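You operate a simulated robot arm through the tools that you are given. There is no shell and no other tool.

You run a simulated robot arm. Do the job below in one go: nothing can be reset, and whatever is moved stays where it is left.

## Task
Fit the empty grey spool and wind off scored wire till clean wire shows at the guide.
Fine: brake off to wind, on again after; stop within a hand's length; the full beige spool stays.

Only the result counts: the job must be done as asked and must still hold three seconds after the hand-in. Knocking over, shifting, dropping, spilling or breaking anything else fails it.

## Robot
A 7-joint arm with a fingered hand, fixed in place. Base frame: the origin is at the foot of the arm, x ahead of it, y to its left, z up; the work surface is at about z = 0.8. Readings come in m, degrees, newtons and seconds.
With the tool pointing down near the work surface it reaches from about 0.36 to 0.7 m from the base axis. Its first joint turns from -69.0 to 172.0 degrees. Payload 3.2 kg.
Tool frame: the origin (TCP) lies between the finger pads and is the grasp point; the fingertips stand 0.026 m ahead of it; z points along the fingers, y is the line along which they close. Largest opening 0.088 m; the body of the gripper starts 0.03 m behind the TCP. The gripper is a hand of 5 fingers: y runs from the thumb to the fingers, the wrist lies at [-0.016, -0.108, -0.172] in the tool frame, and closing takes about 1.5 s.
Orientation is that of the tool frame in the base frame, as [roll, pitch, yaw] about the fixed x, y, z axes, in that order (R = Rz(yaw) Ry(pitch) Rx(roll)). With the fingers straight down and the wrist toward the robot, the tool's x, y and z point along [0, 1, 0], [1, 0, 0] and [0, 0, -1] of the base frame.

## Interface
- The arm moves only by the tool servo_tool. Its argument "increments" is a list of rows, each a list of 3 entries, a list of its own where there are three numbers: the turn, a rotation vector about the base's x, y, z in degrees, then the shift along the base's x, y, z in m, then the finger opening in m, from 0 to 0.088. In form: [[[wx, wy, wz], [tx, ty, tz], claw], ...]. A call has 1 to 20 rows; each row shifts and turns the commanded pose from where the row before left it. Each row takes 0.2 s and may step no farther than 0.05 m and 8.6 degrees from the row before; otherwise, or with a gripper value out of range, the whole call is refused. Where a pose cannot be reached the arm comes as near as it can. A force on the tool above 40 N (or 10 N above the force at the start of the call, whichever is more), or a blocked arm, ends the call early, and 0.2 s more pass. Each finger travels about 0.072 m/s and halts on what it meets, pressing with about 30 N; the grip force reading is that of the motor and also rises with nothing between the fingers. The clock runs only during rows and for 0.2 s after the last one: add rows that do not move to give the fingers time. It gives the time, the measured TCP pose, the force on the tool (base axes), the opening and the grip force at its end, in the units of the frame above (readings bear some noise), with the torque about the TCP (base axes, N m) and any sound that the robot's microphone picked up.
- Cameras (640 x 400 px; columns grow to the right, rows downward): "scene" is fixed at [0.2213, 0.5005, 1.3571]; the picture's right is [-0.83, -0.56, 0.00], its down [-0.30, 0.45, -0.84] and it looks along [0.47, -0.70, -0.55] (base axes); focal length 264 px, centre (320, 200). "wrist" rides on the gripper at [0.067, -0.097, -0.117] in the tool frame; the picture's right is [-0.71, 0.33, -0.62], its down [-0.65, -0.65, 0.39] and it looks along [-0.28, 0.68, 0.68] (tool axes); focal length 234 px, centre (320, 200).
- grab_frame(camera): a new picture of that camera. The clock stands still meanwhile.
- raise_lower(by): slides the trunk up (or, below 0, down) by that many m; the arm rides with it, the base frame stays. It gives what a move gives, with no picture.
- set_grasp(shape): the hand has 5 fingers and takes this shape, open, in about a second: jaw (thumb against the fingers, like two jaws); tri (thumb and two fingers); tip (a fingertip pinch); poke (one finger out to press); point (the index stretched); flat (the hand flat); cup (the hand cupped); fist (a fist). The gripper value then closes the fingers along that shape, each until it touches; the sizes above hold for jaw. It gives what a move gives, with no picture.
- measure_at(camera, pixels): for up to 12 pixels [column, row] of the newest picture of that camera ("zoom" is the newest enlarged one), the place [x, y, z] in the base frame of the surface seen there, good to about 0.002 m. The clock stands still meanwhile.
- zoom(camera, box): a new picture of the part [left, top, right, bottom] of that camera's present view, enlarged. The clock stands still meanwhile.
- job_done(): hands the job in; it is judged then, once.

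Open the gripper and draw the arm clear of the work before you hand the job in, unless the task says otherwise.

The tools are called after "Call:" by a JSON object that holds its "op" and its "data". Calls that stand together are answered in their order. servo_tool: Moves the arm, as the interface text tells. Its arguments: {"type":"object","properties":{"increments":{"type":"array","items":{"type":"array"}}},"required":["increments"]} The other tools are called the same way: raise_lower (by) slides the trunk up or down; set_grasp (shape) gives the hand a shape; grab_frame (camera) takes a picture; measure_at (camera, pixels) gives the place of the surface under pixels of a picture; zoom (camera, box) takes an enlarged picture of a part of a camera's view; job_done () hands the job in.

At the start:

```text
time_s: 0.0
ee_pos: [0.5323, 0.113, 1.1528]
tcp_rot: [179.9, -0.1, 89.9]
force: [-0.1, 0.1, 0.4]
ft_torque: [-0.02, 0.0, -0.01]
width: 0.088
grip_force: 0.1
shape: jaw
trunk travel left (down, up): [-0.725, 0.115]
```

scene: 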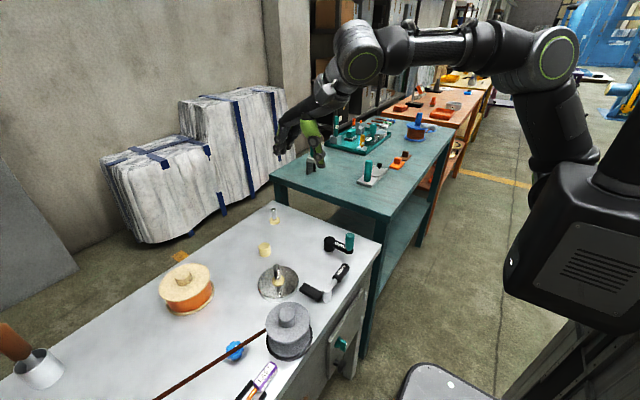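
wrist: 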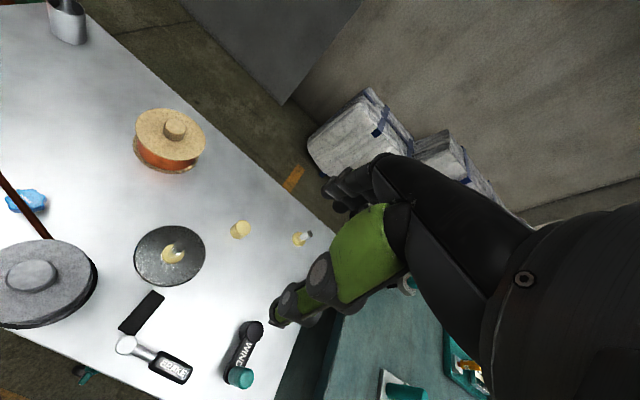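

I start by looking at the work bench more closely: the grey spool near (289,330), the beige spool near (186,288), a plate with spindle near (278,282), a lever near (328,285), and a crank near (340,244).

Call:
{"op": "zoom", "data": {"camera": "scene", "box": [220, 190, 400, 303]}}

Call:
{"op": "zoom", "data": {"camera": "scene", "box": [140, 290, 316, 400]}}

Call:
{"op": "zoom", "data": {"camera": "wrist", "box": [0, 200, 320, 400]}}

Call:
{"op": "zoom", "data": {"camera": "wrist", "box": [100, 80, 340, 270]}}

```text
3.54 times, centred on (310, 246) of scene
```

zoom: 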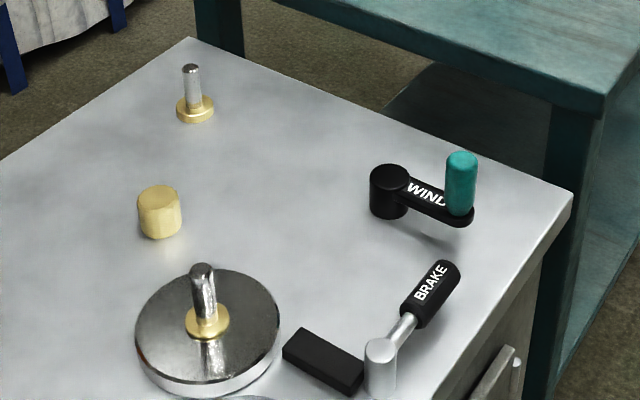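

```text
3.64 times, centred on (228, 345) of scene
```

zoom: 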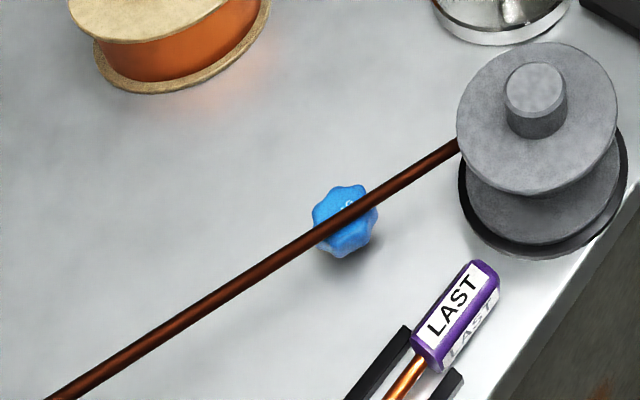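

```text
2.00 times, centred on (160, 300) of wrist
```

zoom: 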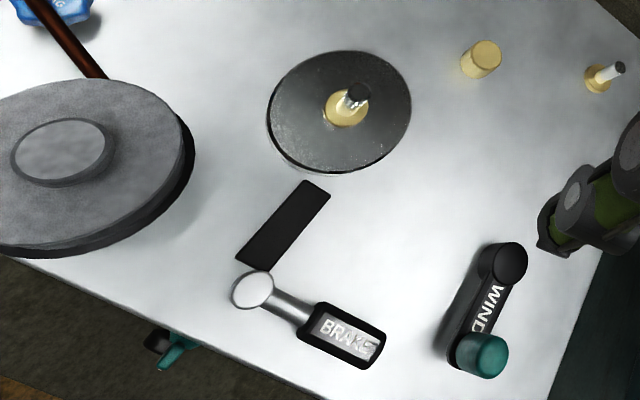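

```text
2.11 times, centred on (220, 175) of wrist
```

zoom: 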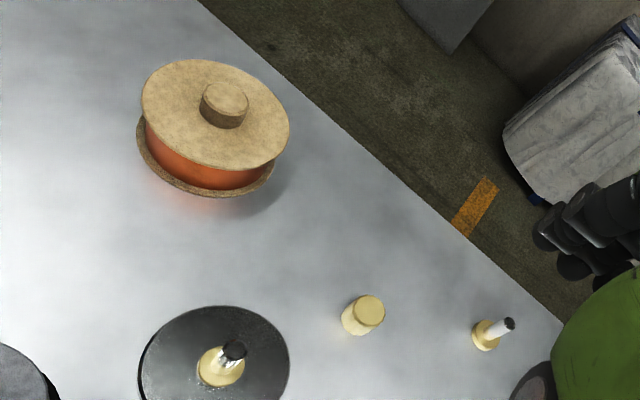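

I measure the key features seen in the scene picture to get a map of the bench.

Call:
{"op": "grab_frame", "data": {"camera": "scene"}}

Call:
{"op": "measure_at", "data": {"camera": "scene", "pixels": [[288, 310], [289, 345], [186, 272], [186, 300], [278, 268], [278, 290], [274, 215], [265, 248], [328, 243], [350, 238], [323, 295], [342, 271]]}}

Call:
{"op": "measure_at", "data": {"camera": "scene", "pixels": [[300, 290], [233, 352], [264, 332], [200, 370], [160, 397], [265, 375], [250, 392], [345, 345], [15, 345], [38, 370], [274, 203], [380, 243]]}}

```text
taken
```

scene: 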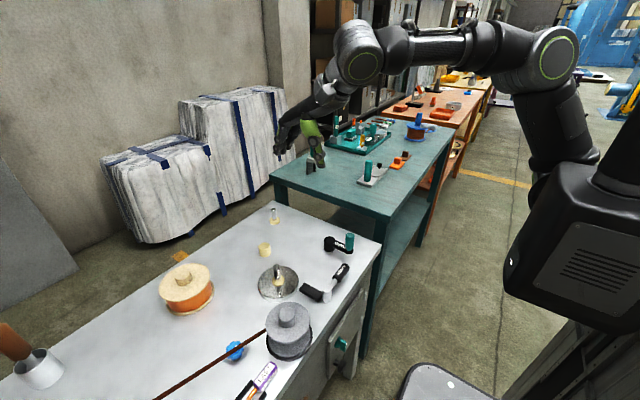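

```text
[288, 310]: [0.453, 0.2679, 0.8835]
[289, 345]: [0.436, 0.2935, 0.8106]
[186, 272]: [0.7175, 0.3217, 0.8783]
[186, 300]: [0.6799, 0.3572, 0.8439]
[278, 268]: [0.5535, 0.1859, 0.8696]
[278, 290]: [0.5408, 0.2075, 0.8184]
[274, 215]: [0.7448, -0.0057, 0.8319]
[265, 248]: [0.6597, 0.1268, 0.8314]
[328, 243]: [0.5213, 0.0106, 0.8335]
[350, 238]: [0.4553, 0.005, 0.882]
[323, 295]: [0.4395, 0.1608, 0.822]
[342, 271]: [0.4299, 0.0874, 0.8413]
```

```text
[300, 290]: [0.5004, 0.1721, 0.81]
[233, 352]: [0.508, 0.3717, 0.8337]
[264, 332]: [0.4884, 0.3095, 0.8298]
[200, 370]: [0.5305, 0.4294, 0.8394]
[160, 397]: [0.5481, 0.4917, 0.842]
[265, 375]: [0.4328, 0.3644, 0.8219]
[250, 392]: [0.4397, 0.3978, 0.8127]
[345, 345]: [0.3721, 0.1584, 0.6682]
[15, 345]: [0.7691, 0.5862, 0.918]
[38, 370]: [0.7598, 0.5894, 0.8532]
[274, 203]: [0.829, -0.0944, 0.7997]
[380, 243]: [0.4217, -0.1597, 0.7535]
```

The bench top is at z≈0.8 with the grey spool at about (0.45,0.28). I move the arm high to the left to get a wrist view over the left part of the bench (wire strand, blue knob, LAST label).

Call:
{"op": "servo_tool", "data": {"increments": [[[0, 0, 0], [-0.02, 0.04, 0], 0.088], [[0, 0, 0], [-0.02, 0.04, 0], 0.088], [[0, 0, 0], [-0.02, 0.04, 0], 0.088], [[0, 0, 0], [-0.02, 0.04, 0], 0.088], [[0, 0, 0], [-0.02, 0.04, 0], 0.088], [[0, 0, 0], [-0.02, 0.04, 0], 0.088], [[0, 0, 0], [-0.01, 0.04, 0], 0.088], [[0, 0, 0], [0, 0.04, 0], 0.088], [[0, 0, 0], [0, 0, 0], 0.088], [[0, 0, 0], [0, 0, 0], 0.088]]}}

Call:
{"op": "grab_frame", "data": {"camera": "wrist"}}

Call:
{"op": "grab_frame", "data": {"camera": "scene"}}

```text
time_s: 2.4
ee_pos: [0.4372, 0.2414, 1.1704]
tcp_rot: [-179.5, -3.2, 86.6]
force: [0.1, 0.1, 0.1]
ft_torque: [0.0, -0.01, 0.02]
width: 0.0879
grip_force: 0.0
shape: jaw
out of reach, approached as far as the arm can: row 4, 5, 6, 7, 8
trunk travel left (down, up): [-0.725, 0.115]
stopped in row 10: the arm was blocked; the commanded pose is now the measured one
```

```text
taken
```

wrist: 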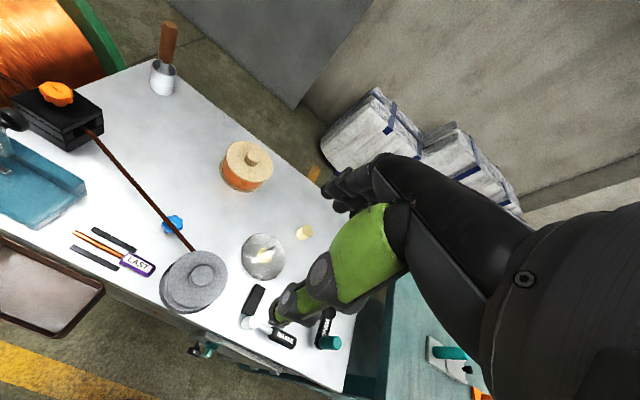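

```text
taken
```

scene: 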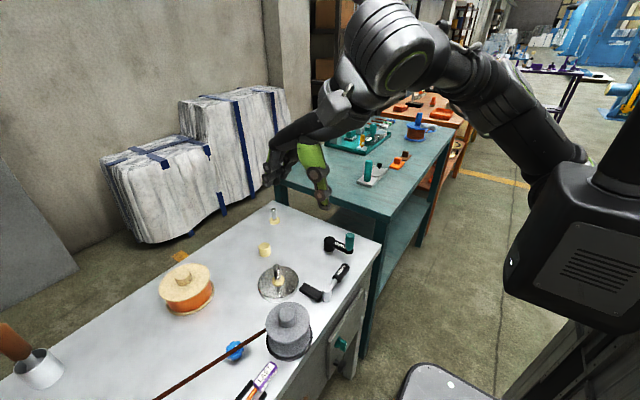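

The wrist view now shows a copper supply drum at top-left, the black guide block with orange knob at (58,110), the brown strand from (95,130) to (190,248), and the LAST tag at (135,262). I zoom in on these.

Call:
{"op": "zoom", "data": {"camera": "wrist", "box": [0, 60, 160, 160]}}

Call:
{"op": "zoom", "data": {"camera": "wrist", "box": [60, 190, 240, 310]}}

Call:
{"op": "zoom", "data": {"camera": "wrist", "box": [180, 210, 360, 370]}}

Call:
{"op": "measure_at", "data": {"camera": "wrist", "pixels": [[58, 95], [58, 115], [95, 130], [130, 180], [190, 247], [173, 222], [138, 264], [95, 242], [115, 240], [95, 258], [202, 275], [195, 270]]}}

```text
4.00 times, centred on (80, 110) of wrist
```

zoom: 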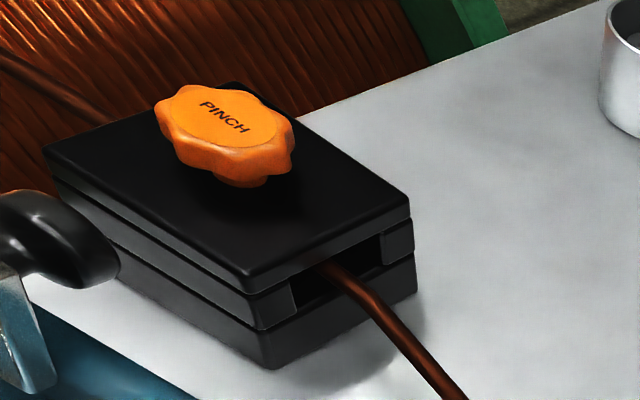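

```text
3.33 times, centred on (150, 250) of wrist
```

zoom: 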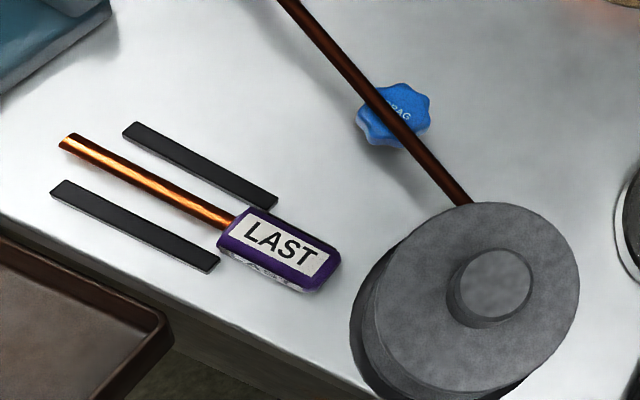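

```text
2.50 times, centred on (270, 290) of wrist
```

zoom: 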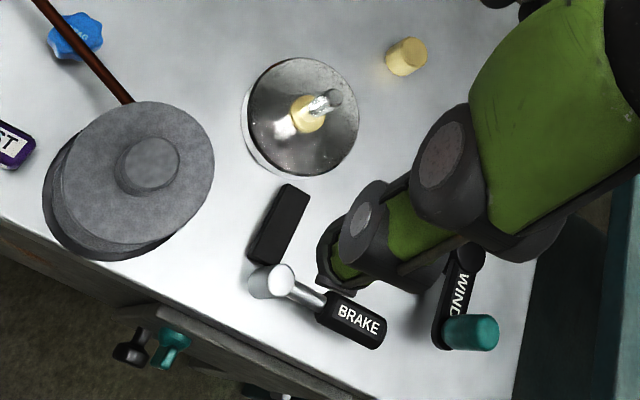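

```text
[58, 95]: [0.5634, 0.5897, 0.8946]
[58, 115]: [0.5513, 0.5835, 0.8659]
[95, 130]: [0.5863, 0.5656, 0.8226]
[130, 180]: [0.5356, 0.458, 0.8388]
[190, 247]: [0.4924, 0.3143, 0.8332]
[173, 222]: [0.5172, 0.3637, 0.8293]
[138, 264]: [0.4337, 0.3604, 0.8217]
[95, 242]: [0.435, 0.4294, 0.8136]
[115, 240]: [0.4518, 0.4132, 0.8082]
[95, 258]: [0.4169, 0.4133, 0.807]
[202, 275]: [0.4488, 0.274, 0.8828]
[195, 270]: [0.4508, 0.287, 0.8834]
```

The guide block holds a "PINCH" knob, the blue knob reads "DRAG", and the strand ends by the grey spool. I measure the grey spool, the platter spindle and the small parts in detail.

Call:
{"op": "zoom", "data": {"camera": "scene", "box": [250, 290, 330, 370]}}

Call:
{"op": "measure_at", "data": {"camera": "scene", "pixels": [[280, 310], [296, 310], [288, 304], [270, 322], [308, 322], [288, 335], [290, 350], [268, 345], [311, 340], [289, 358], [288, 318], [300, 325]]}}

Call:
{"op": "zoom", "data": {"camera": "scene", "box": [240, 200, 320, 300]}}

Call:
{"op": "measure_at", "data": {"camera": "scene", "pixels": [[277, 265], [278, 279], [274, 282], [259, 282], [298, 280], [265, 242], [260, 254], [270, 254], [274, 209], [275, 213], [270, 221], [279, 221]]}}

```text
5.00 times, centred on (290, 330) of scene
```

zoom: 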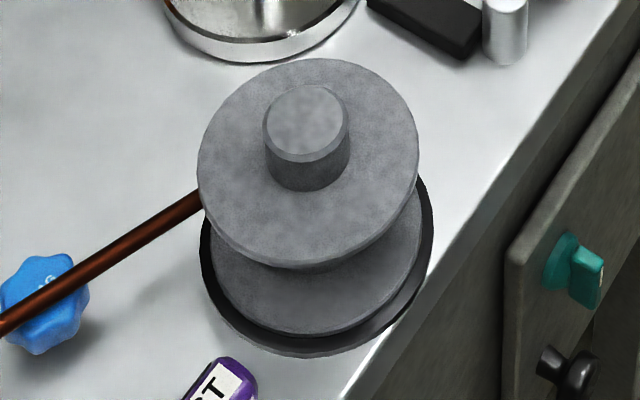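

```text
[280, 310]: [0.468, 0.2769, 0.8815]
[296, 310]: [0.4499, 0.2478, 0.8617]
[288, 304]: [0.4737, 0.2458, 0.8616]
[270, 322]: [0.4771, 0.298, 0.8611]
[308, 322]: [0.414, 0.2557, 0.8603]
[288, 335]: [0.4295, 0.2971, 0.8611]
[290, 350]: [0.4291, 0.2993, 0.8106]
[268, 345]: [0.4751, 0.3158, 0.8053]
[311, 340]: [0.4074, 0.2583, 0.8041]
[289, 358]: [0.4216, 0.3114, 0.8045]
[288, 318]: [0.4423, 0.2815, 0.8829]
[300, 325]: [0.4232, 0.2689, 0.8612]
```

```text
4.00 times, centred on (280, 250) of scene
```

zoom: 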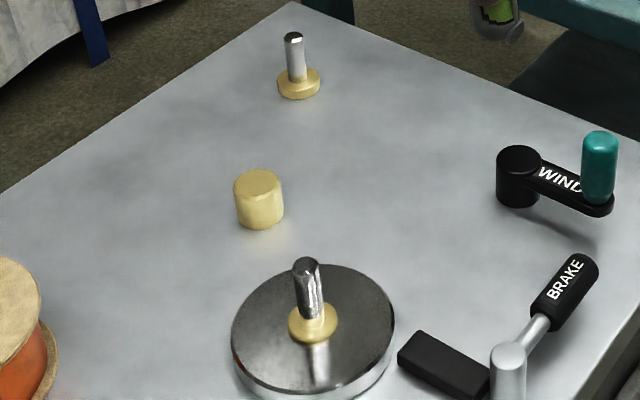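

```text
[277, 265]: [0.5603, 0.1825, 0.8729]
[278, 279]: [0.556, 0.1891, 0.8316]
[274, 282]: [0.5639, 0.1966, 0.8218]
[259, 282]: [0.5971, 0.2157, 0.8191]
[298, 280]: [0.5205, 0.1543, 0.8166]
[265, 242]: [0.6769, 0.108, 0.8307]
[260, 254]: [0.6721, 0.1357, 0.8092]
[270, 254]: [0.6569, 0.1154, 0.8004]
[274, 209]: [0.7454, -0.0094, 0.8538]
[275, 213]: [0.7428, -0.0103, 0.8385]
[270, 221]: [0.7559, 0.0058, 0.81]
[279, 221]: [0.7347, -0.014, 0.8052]
```

Spool hub centre is about (0.447,0.276), top z 0.883, and the platter pin is near (0.556,0.187). I zoom into the brake, crank, side panel and the spindle for detail.

Call:
{"op": "zoom", "data": {"camera": "scene", "box": [290, 220, 370, 310]}}

Call:
{"op": "measure_at", "data": {"camera": "scene", "pixels": [[328, 238], [338, 246], [350, 235], [350, 246], [329, 247], [345, 266], [336, 279], [327, 291], [327, 296], [319, 298], [304, 285], [302, 292]]}}

Call:
{"op": "zoom", "data": {"camera": "scene", "box": [310, 310, 390, 400]}}

Call:
{"op": "zoom", "data": {"camera": "scene", "box": [255, 255, 305, 300]}}

Call:
{"op": "zoom", "data": {"camera": "wrist", "box": [0, 0, 200, 240]}}

```text
4.44 times, centred on (330, 265) of scene
```

zoom: 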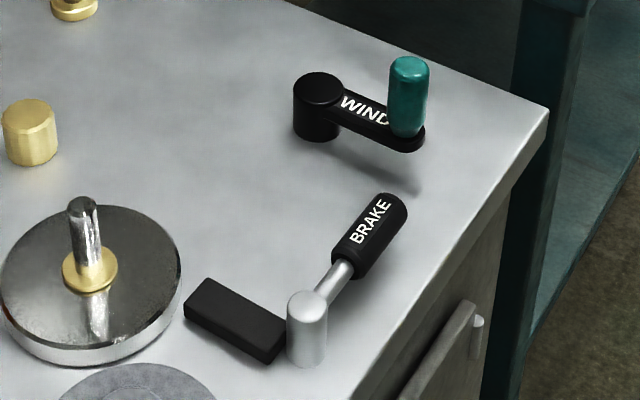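

```text
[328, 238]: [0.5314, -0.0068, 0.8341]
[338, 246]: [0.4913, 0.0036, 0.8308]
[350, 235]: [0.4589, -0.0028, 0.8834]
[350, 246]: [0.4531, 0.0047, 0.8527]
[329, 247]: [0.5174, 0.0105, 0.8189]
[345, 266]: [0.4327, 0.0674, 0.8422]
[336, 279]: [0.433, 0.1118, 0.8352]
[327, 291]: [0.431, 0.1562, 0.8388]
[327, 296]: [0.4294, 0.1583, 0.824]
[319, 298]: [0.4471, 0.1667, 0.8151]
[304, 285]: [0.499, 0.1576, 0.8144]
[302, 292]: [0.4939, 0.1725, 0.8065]
```

```text
4.44 times, centred on (350, 355) of scene
```

zoom: 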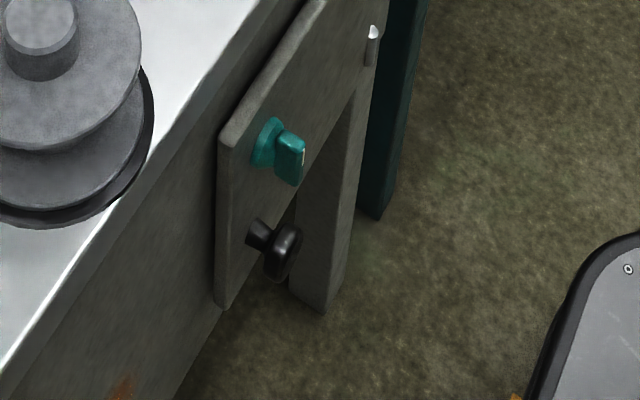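

```text
8.89 times, centred on (280, 278) of scene
```

zoom: 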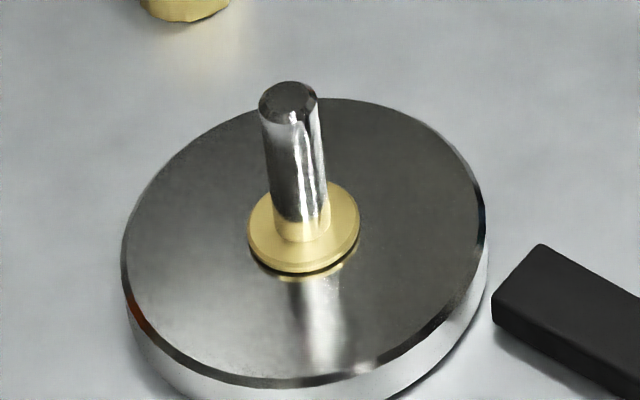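

```text
1.67 times, centred on (100, 120) of wrist
```

zoom: 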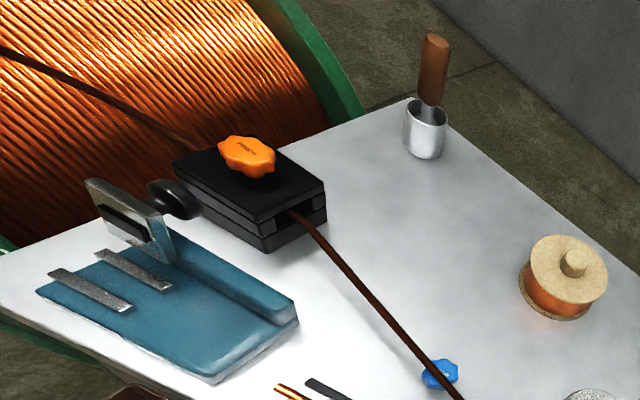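

The spindle shows a plain pin with brass collar, and the brake pad block runs from the post (0.431,0.157) toward the platter rim. I lower the hand a bit for a closer wrist view of the brake, platter and crank.

Call:
{"op": "servo_tool", "data": {"increments": [[[0, 0, 0], [0, -0.01, -0.03], 0.088], [[0, 0, 0], [0, -0.01, -0.03], 0.088], [[0, 0, 0], [0, -0.01, -0.03], 0.088], [[0, 0, 0], [0, -0.01, -0.03], 0.088], [[0, 0, 0], [0, 0, 0], 0.088]]}}

Call:
{"op": "grab_frame", "data": {"camera": "wrist"}}

```text
time_s: 3.6
ee_pos: [0.4345, 0.2029, 1.0491]
tcp_rot: [-179.6, -2.9, 86.9]
force: [0.4, 0.3, 0.3]
ft_torque: [-0.02, -0.01, -0.02]
width: 0.0878
grip_force: 0.0
shape: jaw
trunk travel left (down, up): [-0.725, 0.115]
```

```text
taken
```

wrist: 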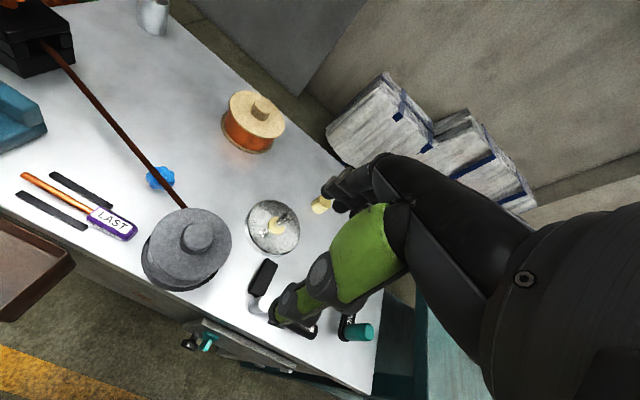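

The view is closer: grey spool at (190,245), platter at (272,225), wire end meeting the spool at (185,208). I zoom in on the spool/wire junction and brake pad.

Call:
{"op": "zoom", "data": {"camera": "wrist", "box": [120, 160, 320, 310]}}

Call:
{"op": "zoom", "data": {"camera": "wrist", "box": [230, 190, 320, 320]}}

Call:
{"op": "measure_at", "data": {"camera": "wrist", "pixels": [[264, 263], [272, 262], [254, 292], [267, 262], [256, 243], [262, 249], [270, 252], [279, 252], [275, 226], [284, 215], [297, 228], [247, 222]]}}

```text
2.67 times, centred on (220, 235) of wrist
```

zoom: 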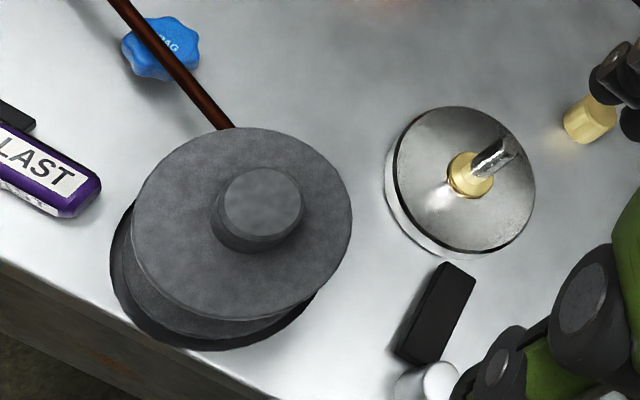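

```text
3.08 times, centred on (275, 255) of wrist
```

zoom: 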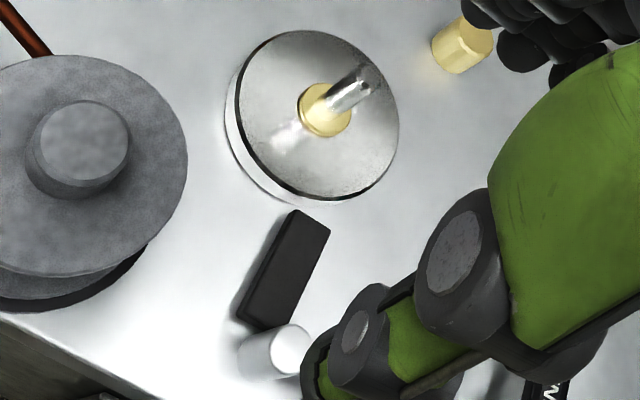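

```text
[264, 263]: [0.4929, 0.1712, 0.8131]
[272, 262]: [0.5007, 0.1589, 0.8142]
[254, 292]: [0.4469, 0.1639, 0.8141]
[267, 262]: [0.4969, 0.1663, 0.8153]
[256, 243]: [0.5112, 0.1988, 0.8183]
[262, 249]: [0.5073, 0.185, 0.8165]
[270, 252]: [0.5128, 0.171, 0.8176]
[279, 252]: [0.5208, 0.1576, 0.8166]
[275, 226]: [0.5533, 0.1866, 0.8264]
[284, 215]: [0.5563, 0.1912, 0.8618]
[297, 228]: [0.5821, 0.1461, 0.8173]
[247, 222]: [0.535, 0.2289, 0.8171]
```

The platter centre fits about (0.555,0.187). I now refine the hub centre of the grey spool by measuring rim points in an enlarged wrist view.

Call:
{"op": "zoom", "data": {"camera": "wrist", "box": [150, 200, 246, 260]}}

```text
6.67 times, centred on (198, 230) of wrist
```

zoom: 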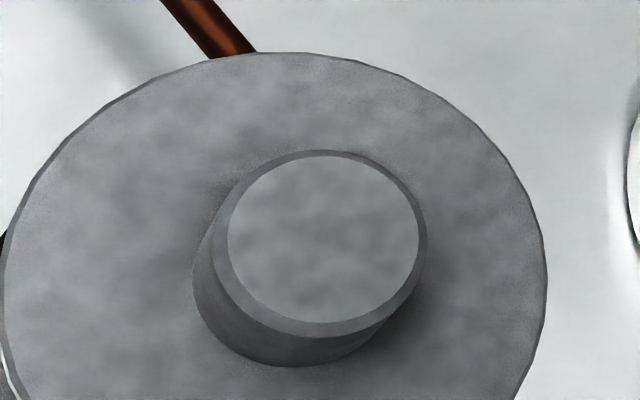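

The hub's bevelled top disc is centred at about (323,238) in this zoom. I measure its rim and centre, plus flange points.

Call:
{"op": "measure_at", "data": {"camera": "zoom", "pixels": [[323, 238], [323, 160], [323, 320], [235, 238], [412, 238], [262, 175], [385, 300], [270, 70], [530, 230], [30, 230], [440, 300], [120, 350]]}}

Call:
{"op": "zoom", "data": {"camera": "wrist", "box": [236, 190, 316, 260]}}

```text
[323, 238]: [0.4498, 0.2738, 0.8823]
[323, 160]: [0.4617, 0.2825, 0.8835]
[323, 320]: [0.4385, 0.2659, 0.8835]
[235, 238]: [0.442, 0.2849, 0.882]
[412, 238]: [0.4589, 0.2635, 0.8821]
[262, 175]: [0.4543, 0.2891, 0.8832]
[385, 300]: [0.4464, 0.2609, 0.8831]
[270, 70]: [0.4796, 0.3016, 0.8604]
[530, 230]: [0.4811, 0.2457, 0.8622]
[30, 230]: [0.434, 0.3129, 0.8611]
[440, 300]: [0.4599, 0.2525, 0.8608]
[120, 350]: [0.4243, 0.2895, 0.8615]
```

```text
5.71 times, centred on (276, 225) of wrist
```

zoom: 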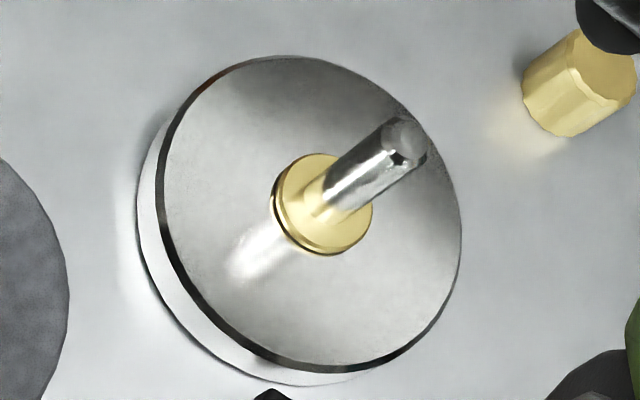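

Hub centre is (0.450,0.2742). Now I measure the spindle pin's top and platter rim in this zoom.

Call:
{"op": "measure_at", "data": {"camera": "zoom", "pixels": [[404, 138], [395, 130], [415, 145], [380, 165], [310, 56], [170, 150], [220, 310], [330, 365], [450, 270], [440, 160], [300, 235], [325, 165]]}}

Call:
{"op": "measure_at", "data": {"camera": "scene", "pixels": [[276, 265], [277, 266], [278, 267], [275, 267], [279, 275], [277, 275], [276, 284], [282, 284], [280, 288], [275, 286]]}}

```text
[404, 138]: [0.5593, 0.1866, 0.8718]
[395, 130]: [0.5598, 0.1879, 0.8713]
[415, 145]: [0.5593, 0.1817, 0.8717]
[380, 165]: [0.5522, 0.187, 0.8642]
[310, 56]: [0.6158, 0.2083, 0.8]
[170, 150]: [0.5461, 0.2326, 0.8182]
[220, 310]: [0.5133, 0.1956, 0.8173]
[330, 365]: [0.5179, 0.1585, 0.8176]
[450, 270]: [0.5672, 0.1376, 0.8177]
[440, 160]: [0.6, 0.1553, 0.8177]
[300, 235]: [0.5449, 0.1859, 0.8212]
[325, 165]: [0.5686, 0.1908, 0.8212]
```

```text
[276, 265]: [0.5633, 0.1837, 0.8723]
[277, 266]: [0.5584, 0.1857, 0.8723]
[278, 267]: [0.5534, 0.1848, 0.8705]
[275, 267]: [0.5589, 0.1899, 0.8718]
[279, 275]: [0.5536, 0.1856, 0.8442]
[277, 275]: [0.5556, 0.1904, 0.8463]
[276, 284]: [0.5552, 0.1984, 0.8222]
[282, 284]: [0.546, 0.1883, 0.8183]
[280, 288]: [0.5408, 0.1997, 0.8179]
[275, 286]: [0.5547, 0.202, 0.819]
```

Pin centre is about (0.559,0.1855), top z 0.872. I square the hand up and move over the grey spool's hub at a safe height.

Call:
{"op": "servo_tool", "data": {"increments": [[[-2.9, -0.25, 3.1], [0, 0.02, 0], 0.088], [[0, 0, 0], [0.005, 0.03, -0.02], 0.088], [[0, 0, 0], [0.008, 0.023, -0.03], 0.088], [[0, 0, 0], [0, 0, -0.02], 0.088], [[0, 0, 0], [0, 0, 0], 0.088], [[0, 0, 0], [0, 0, 0], 0.088]]}}

Call:
{"op": "grab_frame", "data": {"camera": "wrist"}}

Call:
{"op": "grab_frame", "data": {"camera": "scene"}}

```text
time_s: 5.0
ee_pos: [0.4521, 0.2723, 0.9795]
tcp_rot: [-179.9, -0.2, 89.6]
force: [-0.6, 0.6, 0.4]
ft_torque: [0.0, 0.0, -0.01]
width: 0.0879
grip_force: 0.1
shape: jaw
trunk travel left (down, up): [-0.725, 0.115]
```

```text
taken
```

wrist: 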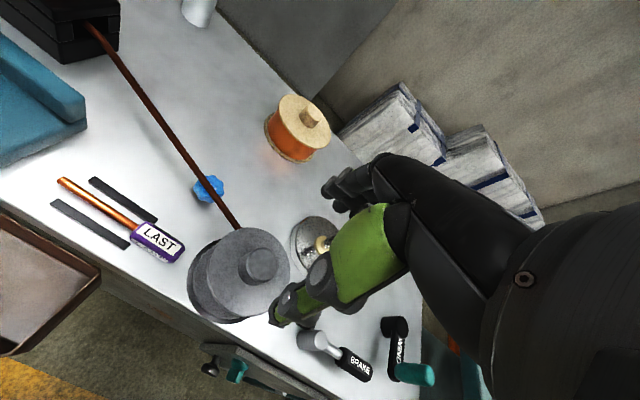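

```text
taken
```

scene: 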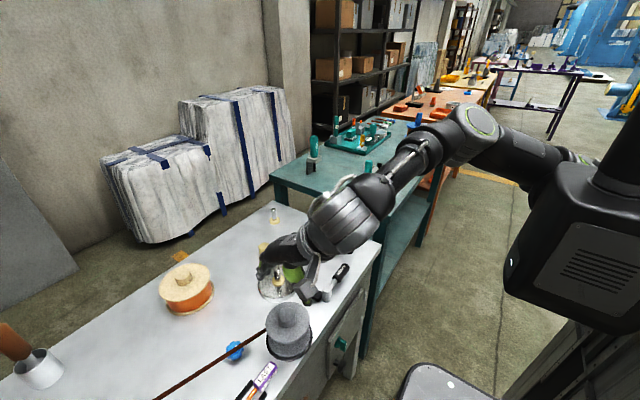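

The hand is above the spool (TCP projects to about (285,280) in the scene view). I zoom in to check fingertip layout before lowering.

Call:
{"op": "zoom", "data": {"camera": "scene", "box": [240, 200, 400, 360]}}

Call:
{"op": "zoom", "data": {"camera": "wrist", "box": [180, 140, 440, 340]}}

```text
2.50 times, centred on (320, 280) of scene
```

zoom: 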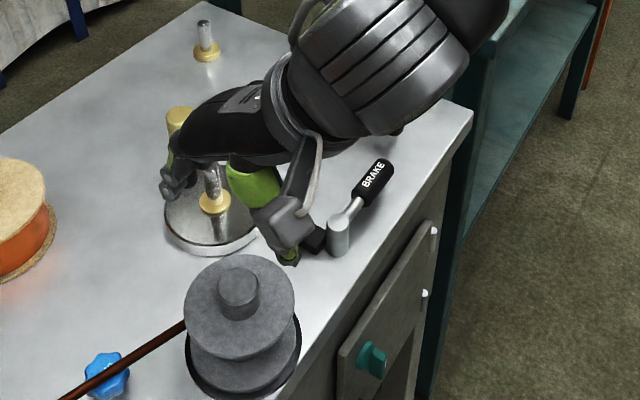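

```text
2.00 times, centred on (310, 240) of wrist
```

zoom: 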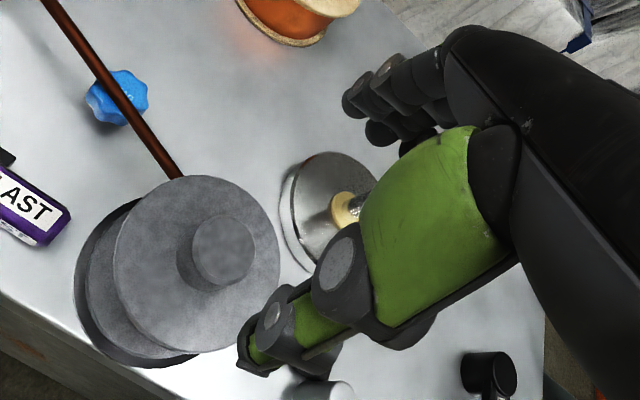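

Thumb tip is on the robot side and the fingers on the far side. I lower toward the hub, correcting 2 mm in x and y.

Call:
{"op": "servo_tool", "data": {"increments": [[[0, 0, 0], [-0.002, 0.002, -0.02], 0.088], [[0, 0, 0], [0, 0, -0.02], 0.088], [[0, 0, 0], [0, 0, -0.015], 0.088], [[0, 0, 0], [0, 0, 0], 0.088], [[0, 0, 0], [0, 0, 0], 0.088]]}}

Call:
{"op": "zoom", "data": {"camera": "scene", "box": [240, 240, 340, 370]}}

Call:
{"op": "grab_frame", "data": {"camera": "wrist"}}

```text
time_s: 6.2
ee_pos: [0.4468, 0.2782, 0.9227]
tcp_rot: [-179.9, 0.0, 90.0]
force: [-0.7, -0.1, -0.2]
ft_torque: [-0.03, 0.0, 0.02]
width: 0.0879
grip_force: 0.1
shape: jaw
trunk travel left (down, up): [-0.725, 0.115]
```

```text
3.08 times, centred on (290, 305) of scene
```

zoom: 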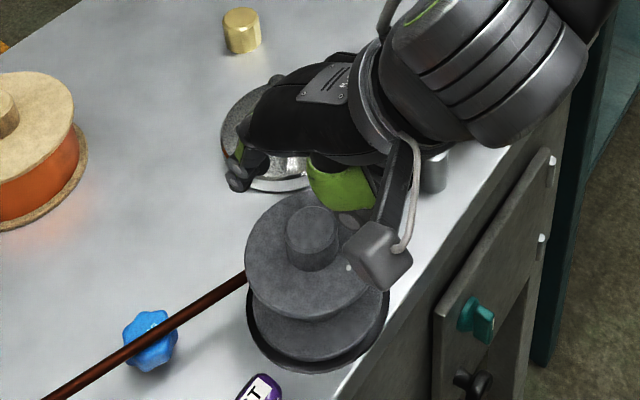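

```text
taken
```

wrist: 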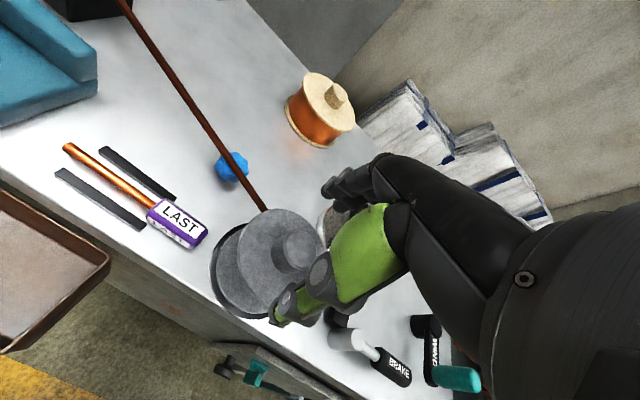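

Readings jitter by a few millimetres, so I take a couple of still readings to average the pose.

Call:
{"op": "servo_tool", "data": {"increments": [[[0, 0, 0], [0, 0, 0], 0.088]]}}

Call:
{"op": "servo_tool", "data": {"increments": [[[0, 0, 0], [0, 0, 0], 0.088]]}}

Call:
{"op": "servo_tool", "data": {"increments": [[[0, 0, 0], [0, 0, 0], 0.088]]}}

```text
time_s: 6.6
ee_pos: [0.447, 0.2777, 0.9243]
tcp_rot: [-180.0, -0.2, 90.0]
force: [-0.4, 0.5, -0.1]
ft_torque: [-0.01, 0.02, -0.01]
width: 0.088
grip_force: 0.1
shape: jaw
trunk travel left (down, up): [-0.725, 0.115]
```

```text
time_s: 7.0
ee_pos: [0.4467, 0.2784, 0.9236]
tcp_rot: [180.0, -0.1, 90.0]
force: [0.0, 0.0, -0.1]
ft_torque: [0.0, -0.02, 0.01]
width: 0.088
grip_force: 0.0
shape: jaw
trunk travel left (down, up): [-0.725, 0.115]
```

```text
time_s: 7.4
ee_pos: [0.4463, 0.2791, 0.9229]
tcp_rot: [-180.0, -0.2, 90.0]
force: [-0.3, 0.1, -0.6]
ft_torque: [-0.01, 0.04, -0.01]
width: 0.0878
grip_force: 0.0
shape: jaw
trunk travel left (down, up): [-0.725, 0.115]
```

Pose is (0.4467,0.2783,0.9235). I correct by (+0.0035,−0.004) and lower to about z=0.892 over the hub.

Call:
{"op": "servo_tool", "data": {"increments": [[[0, 0, 0], [0.0035, -0.004, 0], 0.088], [[0, 0, 0], [0, 0, -0.01], 0.088], [[0, 0, 0], [0, 0, -0.01], 0.088], [[0, 0, 0], [0, 0, -0.008], 0.088], [[0, 0, 0], [0, 0, 0], 0.088], [[0, 0, 0], [0, 0, 0], 0.088], [[0, 0, 0], [0, 0, 0], 0.088]]}}

Call:
{"op": "zoom", "data": {"camera": "scene", "box": [240, 240, 340, 370]}}

Call:
{"op": "zoom", "data": {"camera": "wrist", "box": [200, 160, 400, 340]}}

```text
time_s: 9.0
ee_pos: [0.4489, 0.2739, 0.8939]
tcp_rot: [180.0, 0.0, 90.0]
force: [-1.1, -0.3, 1.1]
ft_torque: [0.01, -0.01, 0.03]
width: 0.0881
grip_force: 0.0
shape: jaw
trunk travel left (down, up): [-0.725, 0.115]
```

```text
3.08 times, centred on (290, 305) of scene
```

zoom: 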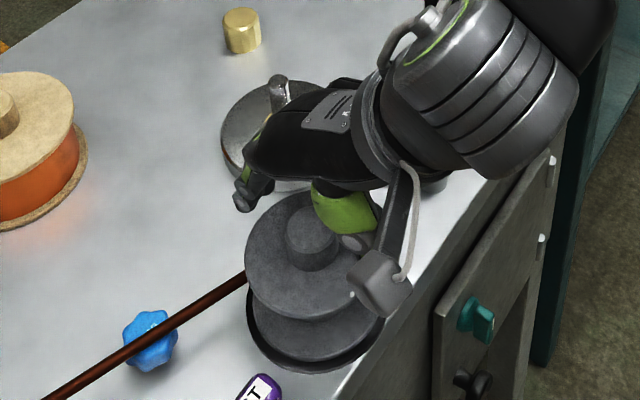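

```text
2.22 times, centred on (300, 250) of wrist
```

zoom: 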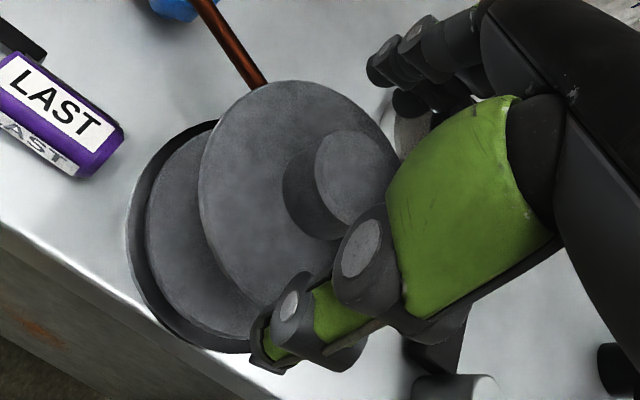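

TCP is at (0.449,0.274,0.894) with the hub between thumb and fingers. I lower 3 mm more and close on the hub.

Call:
{"op": "servo_tool", "data": {"increments": [[[0, 0, 0], [0.001, 0, -0.003], 0.088], [[0, 0, 0], [0, 0, 0], 0.06], [[0, 0, 0], [0, 0, 0], 0.05], [[0, 0, 0], [0, 0, 0], 0.04], [[0, 0, 0], [0, 0, 0], 0.036], [[0, 0, 0], [0, 0, 0], 0.03], [[0, 0, 0], [0, 0, 0], 0.02], [[0, 0, 0], [0, 0, 0], 0.01], [[0, 0, 0], [0, 0, 0], 0.01], [[0, 0, 0], [0, 0, 0], 0.01]]}}

Call:
{"op": "zoom", "data": {"camera": "scene", "box": [240, 240, 340, 370]}}

Call:
{"op": "zoom", "data": {"camera": "wrist", "box": [200, 160, 400, 340]}}

```text
time_s: 11.2
ee_pos: [0.4498, 0.2736, 0.8913]
tcp_rot: [179.9, 0.0, 90.0]
force: [-0.1, -0.7, 0.1]
ft_torque: [-0.01, -0.02, 0.03]
width: 0.0262
grip_force: 29.9
shape: jaw
trunk travel left (down, up): [-0.725, 0.115]
```

```text
3.08 times, centred on (290, 305) of scene
```

zoom: 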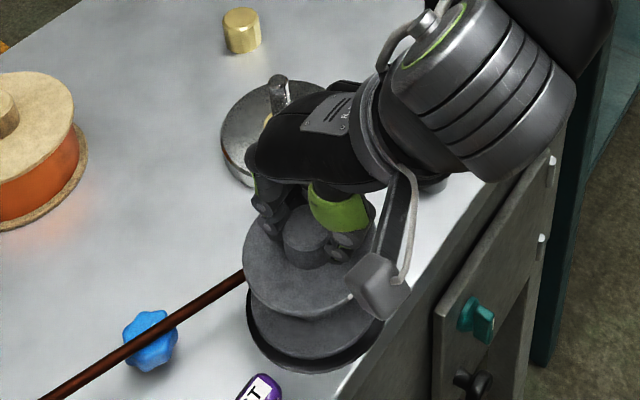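

```text
2.22 times, centred on (300, 250) of wrist
```

zoom: 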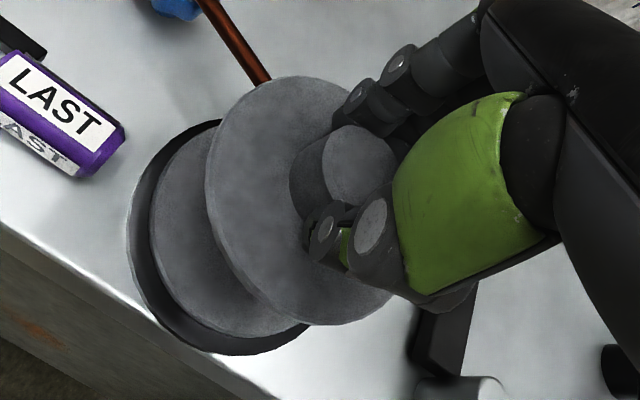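

Fingers closed on the hub (grip 30 N, width 0.026). I lift gently by 2 cm and check that the spool comes along.

Call:
{"op": "servo_tool", "data": {"increments": [[[0, 0, 0], [0, 0, 0.005], 0.01], [[0, 0, 0], [0, 0, 0.005], 0.01], [[0, 0, 0], [0, 0, 0.01], 0.01], [[0, 0, 0], [0, 0, 0], 0.01]]}}

Call:
{"op": "zoom", "data": {"camera": "scene", "box": [240, 240, 340, 370]}}

Call:
{"op": "grab_frame", "data": {"camera": "wrist"}}

```text
time_s: 12.2
ee_pos: [0.4514, 0.2741, 0.9126]
tcp_rot: [179.8, 0.0, 90.0]
force: [0.1, 0.2, -1.1]
ft_torque: [-0.01, 0.0, 0.0]
width: 0.0258
grip_force: 30.0
shape: jaw
trunk travel left (down, up): [-0.725, 0.115]
```

```text
3.08 times, centred on (290, 305) of scene
```

zoom: 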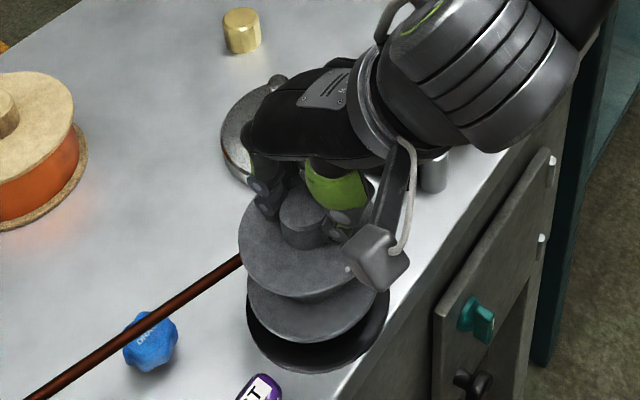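

```text
taken
```

wrist: 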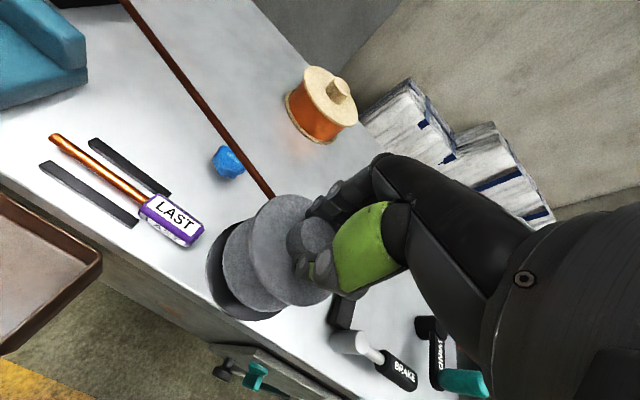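

The spool lifts cleanly with the strand still attached. I raise it further to clear the pin (bottom above 0.885) and carry it toward the spindle.

Call:
{"op": "servo_tool", "data": {"increments": [[[0, 0, 0], [0, 0, 0.02], 0.01], [[0, 0, 0], [0, 0, 0.02], 0.01], [[0, 0, 0], [0, 0, 0.02], 0.01], [[0, 0, 0], [0, 0, 0.015], 0.01], [[0, 0, 0], [0, 0, 0], 0.01], [[0, 0, 0], [0.02, -0.017, 0], 0.01], [[0, 0, 0], [0.02, -0.017, 0], 0.01], [[0, 0, 0], [0.02, -0.017, 0], 0.01], [[0, 0, 0], [0.02, -0.017, 0], 0.01], [[0, 0, 0], [0.018, -0.014, 0], 0.01], [[0, 0, 0], [0, 0, 0], 0.01], [[0, 0, 0], [0, 0, 0], 0.01]]}}

Call:
{"op": "grab_frame", "data": {"camera": "scene"}}

Call:
{"op": "grab_frame", "data": {"camera": "wrist"}}

```text
time_s: 14.8
ee_pos: [0.5626, 0.1775, 1.0022]
tcp_rot: [-179.9, -2.5, 87.7]
force: [-0.9, -0.5, -1.6]
ft_torque: [0.0, 0.0, -0.03]
width: 0.026
grip_force: 30.1
shape: jaw
trunk travel left (down, up): [-0.725, 0.115]
```

```text
taken
```

scene: 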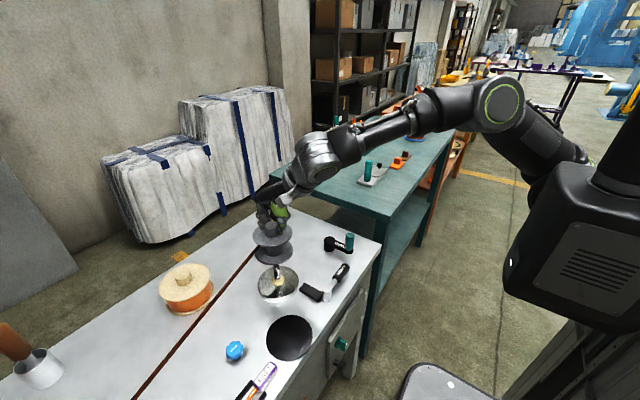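

```text
taken
```

wrist: 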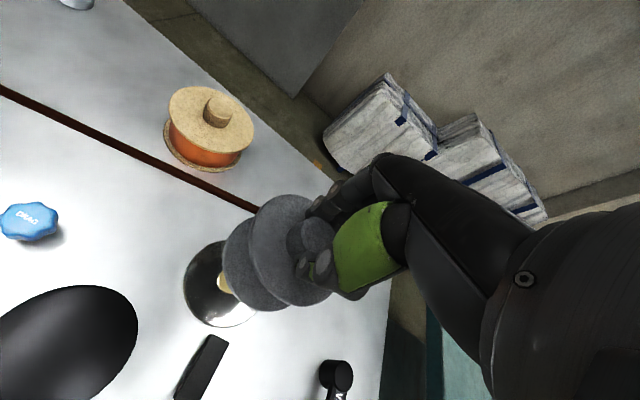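

The spool is near the spindle at TCP z≈1.0, with the pose still settling and 2.5° off. I idle a moment and re-read.

Call:
{"op": "servo_tool", "data": {"increments": [[[0, 0, 0], [0, 0, 0], 0.01], [[0, 0, 0], [0, 0, 0], 0.01], [[0, 0, 0], [0, 0, 0], 0.01]]}}

Call:
{"op": "servo_tool", "data": {"increments": [[[0, 0, 0], [0, 0, 0], 0.01]]}}

Call:
{"op": "zoom", "data": {"camera": "scene", "box": [220, 180, 320, 310]}}

Call:
{"op": "zoom", "data": {"camera": "wrist", "box": [160, 170, 360, 340]}}

```text
time_s: 15.6
ee_pos: [0.5634, 0.1753, 1.0004]
tcp_rot: [-179.7, -2.2, 87.5]
force: [0.3, -0.7, -1.9]
ft_torque: [0.02, 0.0, 0.01]
width: 0.0257
grip_force: 30.4
shape: jaw
trunk travel left (down, up): [-0.725, 0.115]
```

```text
time_s: 16.0
ee_pos: [0.563, 0.1763, 0.9982]
tcp_rot: [-179.5, -2.2, 87.6]
force: [-0.1, -2.0, -1.4]
ft_torque: [-0.01, 0.01, 0.0]
width: 0.026
grip_force: 30.0
shape: jaw
trunk travel left (down, up): [-0.725, 0.115]
```

```text
3.08 times, centred on (270, 245) of scene
```

zoom: 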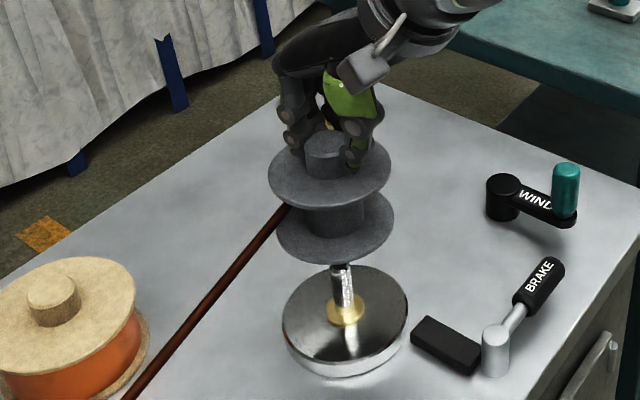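

```text
2.35 times, centred on (260, 255) of wrist
```

zoom: 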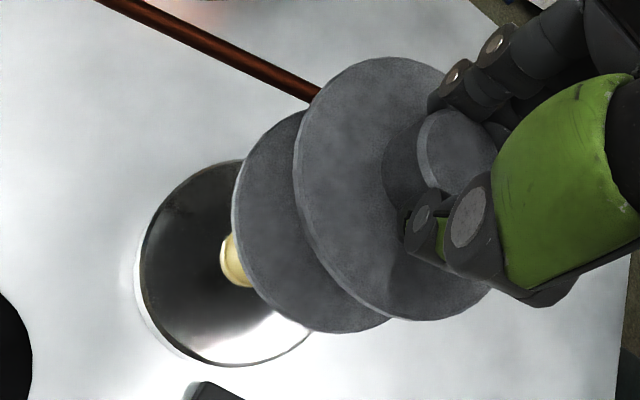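

The measured pose differs from the commanded one by over a centimetre, so I idle longer to see whether it converges.

Call:
{"op": "servo_tool", "data": {"increments": [[[0, 0, 0], [0, 0, 0], 0.01], [[0, 0, 0], [0, 0, 0], 0.01], [[0, 0, 0], [0, 0, 0], 0.01], [[0, 0, 0], [0, 0, 0], 0.01], [[0, 0, 0], [0, 0, 0], 0.01]]}}

Call:
{"op": "servo_tool", "data": {"increments": [[[0, 0, 0], [0, 0, 0], 0.01], [[0, 0, 0], [0, 0, 0], 0.01], [[0, 0, 0], [0, 0, 0], 0.01], [[0, 0, 0], [0, 0, 0], 0.01], [[0, 0, 0], [0, 0, 0], 0.01]]}}

```text
time_s: 17.2
ee_pos: [0.5616, 0.1774, 0.9972]
tcp_rot: [-179.6, -2.2, 87.7]
force: [0.1, 0.0, -1.5]
ft_torque: [-0.03, 0.02, 0.0]
width: 0.0259
grip_force: 29.7
shape: jaw
trunk travel left (down, up): [-0.725, 0.115]
```

```text
time_s: 18.4
ee_pos: [0.5611, 0.1773, 0.9975]
tcp_rot: [-179.5, -2.2, 87.7]
force: [1.1, 0.9, -1.1]
ft_torque: [-0.02, 0.02, -0.01]
width: 0.0259
grip_force: 29.6
shape: jaw
trunk travel left (down, up): [-0.725, 0.115]
```

It is steady at (0.561,0.177,0.997) with a ~2.5° tilt, perhaps a joint-limit effect at this height. I lower 2 cm (spool bottom still above the pin) and check again.

Call:
{"op": "servo_tool", "data": {"increments": [[[0, 0, 0], [0, 0, -0.01], 0.01], [[0, 0, 0], [0, 0, 0], 0.01], [[0, 0, 0], [0, 0, 0], 0.01], [[0, 0, 0], [0, 0, 0], 0.01]]}}

Call:
{"op": "servo_tool", "data": {"increments": [[[0, 0, 0], [0, 0, 0], 0.01], [[0, 0, 0], [0, 0, 0], 0.01]]}}

```text
time_s: 19.6
ee_pos: [0.5663, 0.1719, 0.9931]
tcp_rot: [-179.8, -2.8, 87.0]
force: [0.3, 0.3, -1.0]
ft_torque: [0.01, 0.0, -0.02]
width: 0.0256
grip_force: 29.9
shape: jaw
trunk travel left (down, up): [-0.725, 0.115]
stopped in row 4: the arm was blocked; the commanded pose is now the measured one
```

```text
time_s: 20.2
ee_pos: [0.5668, 0.1725, 0.9929]
tcp_rot: [-179.8, -2.8, 87.0]
force: [-1.8, 0.7, -1.7]
ft_torque: [0.06, 0.0, -0.01]
width: 0.0259
grip_force: 30.0
shape: jaw
trunk travel left (down, up): [-0.725, 0.115]
```

The arm (not the tool) reports being blocked. I measure the arm's links in a new scene picture to understand where the elbow sits.

Call:
{"op": "grab_frame", "data": {"camera": "scene"}}

Call:
{"op": "measure_at", "data": {"camera": "scene", "pixels": [[500, 105], [440, 105], [385, 130], [345, 145], [315, 160], [550, 150], [600, 90], [600, 230], [560, 260], [525, 130], [490, 85], [570, 165]]}}

```text
taken
```

scene: 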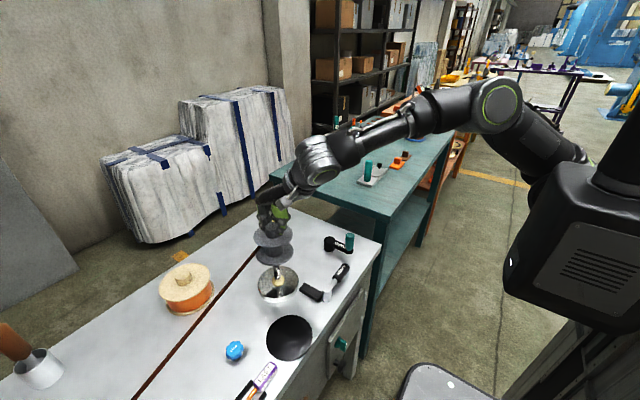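

```text
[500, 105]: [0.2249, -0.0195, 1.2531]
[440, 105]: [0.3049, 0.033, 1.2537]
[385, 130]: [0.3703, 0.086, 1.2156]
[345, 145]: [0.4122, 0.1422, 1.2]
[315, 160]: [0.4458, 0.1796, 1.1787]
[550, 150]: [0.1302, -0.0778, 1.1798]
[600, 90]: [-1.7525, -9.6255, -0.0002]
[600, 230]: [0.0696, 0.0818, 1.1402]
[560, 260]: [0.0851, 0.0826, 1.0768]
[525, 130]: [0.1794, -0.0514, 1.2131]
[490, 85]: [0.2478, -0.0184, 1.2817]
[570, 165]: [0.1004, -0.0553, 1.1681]
```

The shoulder sits near z≈1.13 with the elbow just above the forearm, so the arm is cramped at this tool height. I raise the trunk 8 cm, giving more room to then lower the tool relative to the shoulder.

Call:
{"op": "raise_lower", "data": {"by": 0.08}}

Call:
{"op": "servo_tool", "data": {"increments": [[[0, 0, 0], [0, 0, -0.02], 0.01], [[0, 0, 0], [0, 0, -0.02], 0.01], [[0, 0, 0], [0, 0, -0.02], 0.01], [[0, 0, 0], [0, 0, -0.01], 0.01], [[0, 0, 0], [0, 0, 0], 0.01], [[0, 0, 0], [0, 0, 0], 0.01], [[0, 0, 0], [0, 0, 0], 0.01]]}}

```text
time_s: 21.4
ee_pos: [0.566, 0.173, 1.0738]
tcp_rot: [-179.8, -2.8, 86.9]
force: [-0.1, -0.5, -1.7]
ft_torque: [0.03, -0.01, 0.0]
width: 0.0258
grip_force: 30.1
shape: jaw
trunk travel left (down, up): [-0.805, 0.035]
```

```text
time_s: 23.0
ee_pos: [0.5714, 0.1638, 1.0089]
tcp_rot: [-179.6, -3.5, 85.8]
force: [1.4, 0.3, -1.4]
ft_torque: [0.01, -0.01, -0.01]
width: 0.0256
grip_force: 30.3
shape: jaw
trunk travel left (down, up): [-0.805, 0.035]
```

The pose error grows as it lowers: the arm is drifting −y with yaw falling to 85.8. I test the response to a correction of yaw/pitch and a small +y shift.

Call:
{"op": "servo_tool", "data": {"increments": [[[-1.7, -0.2, 2.1], [-0.003, 0.005, 0], 0.01], [[-1.7, -0.2, 2.1], [-0.003, 0.005, 0], 0.01], [[0, 0, 0], [0, 0, 0], 0.01], [[0, 0, 0], [0, 0, 0], 0.01], [[0, 0, 0], [0, 0, 0], 0.01]]}}

Call:
{"op": "grab_frame", "data": {"camera": "scene"}}

```text
time_s: 24.2
ee_pos: [0.5651, 0.1761, 1.0053]
tcp_rot: [179.9, 0.0, 90.4]
force: [0.1, -0.1, -1.1]
ft_torque: [0.0, 0.03, 0.04]
width: 0.0259
grip_force: 30.6
shape: jaw
trunk travel left (down, up): [-0.805, 0.035]
```

```text
taken
```

scene: 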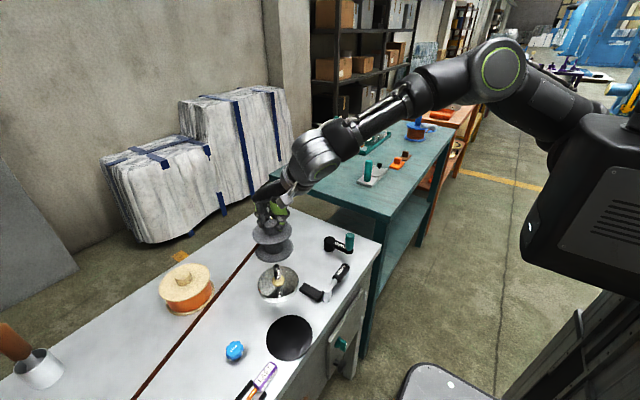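

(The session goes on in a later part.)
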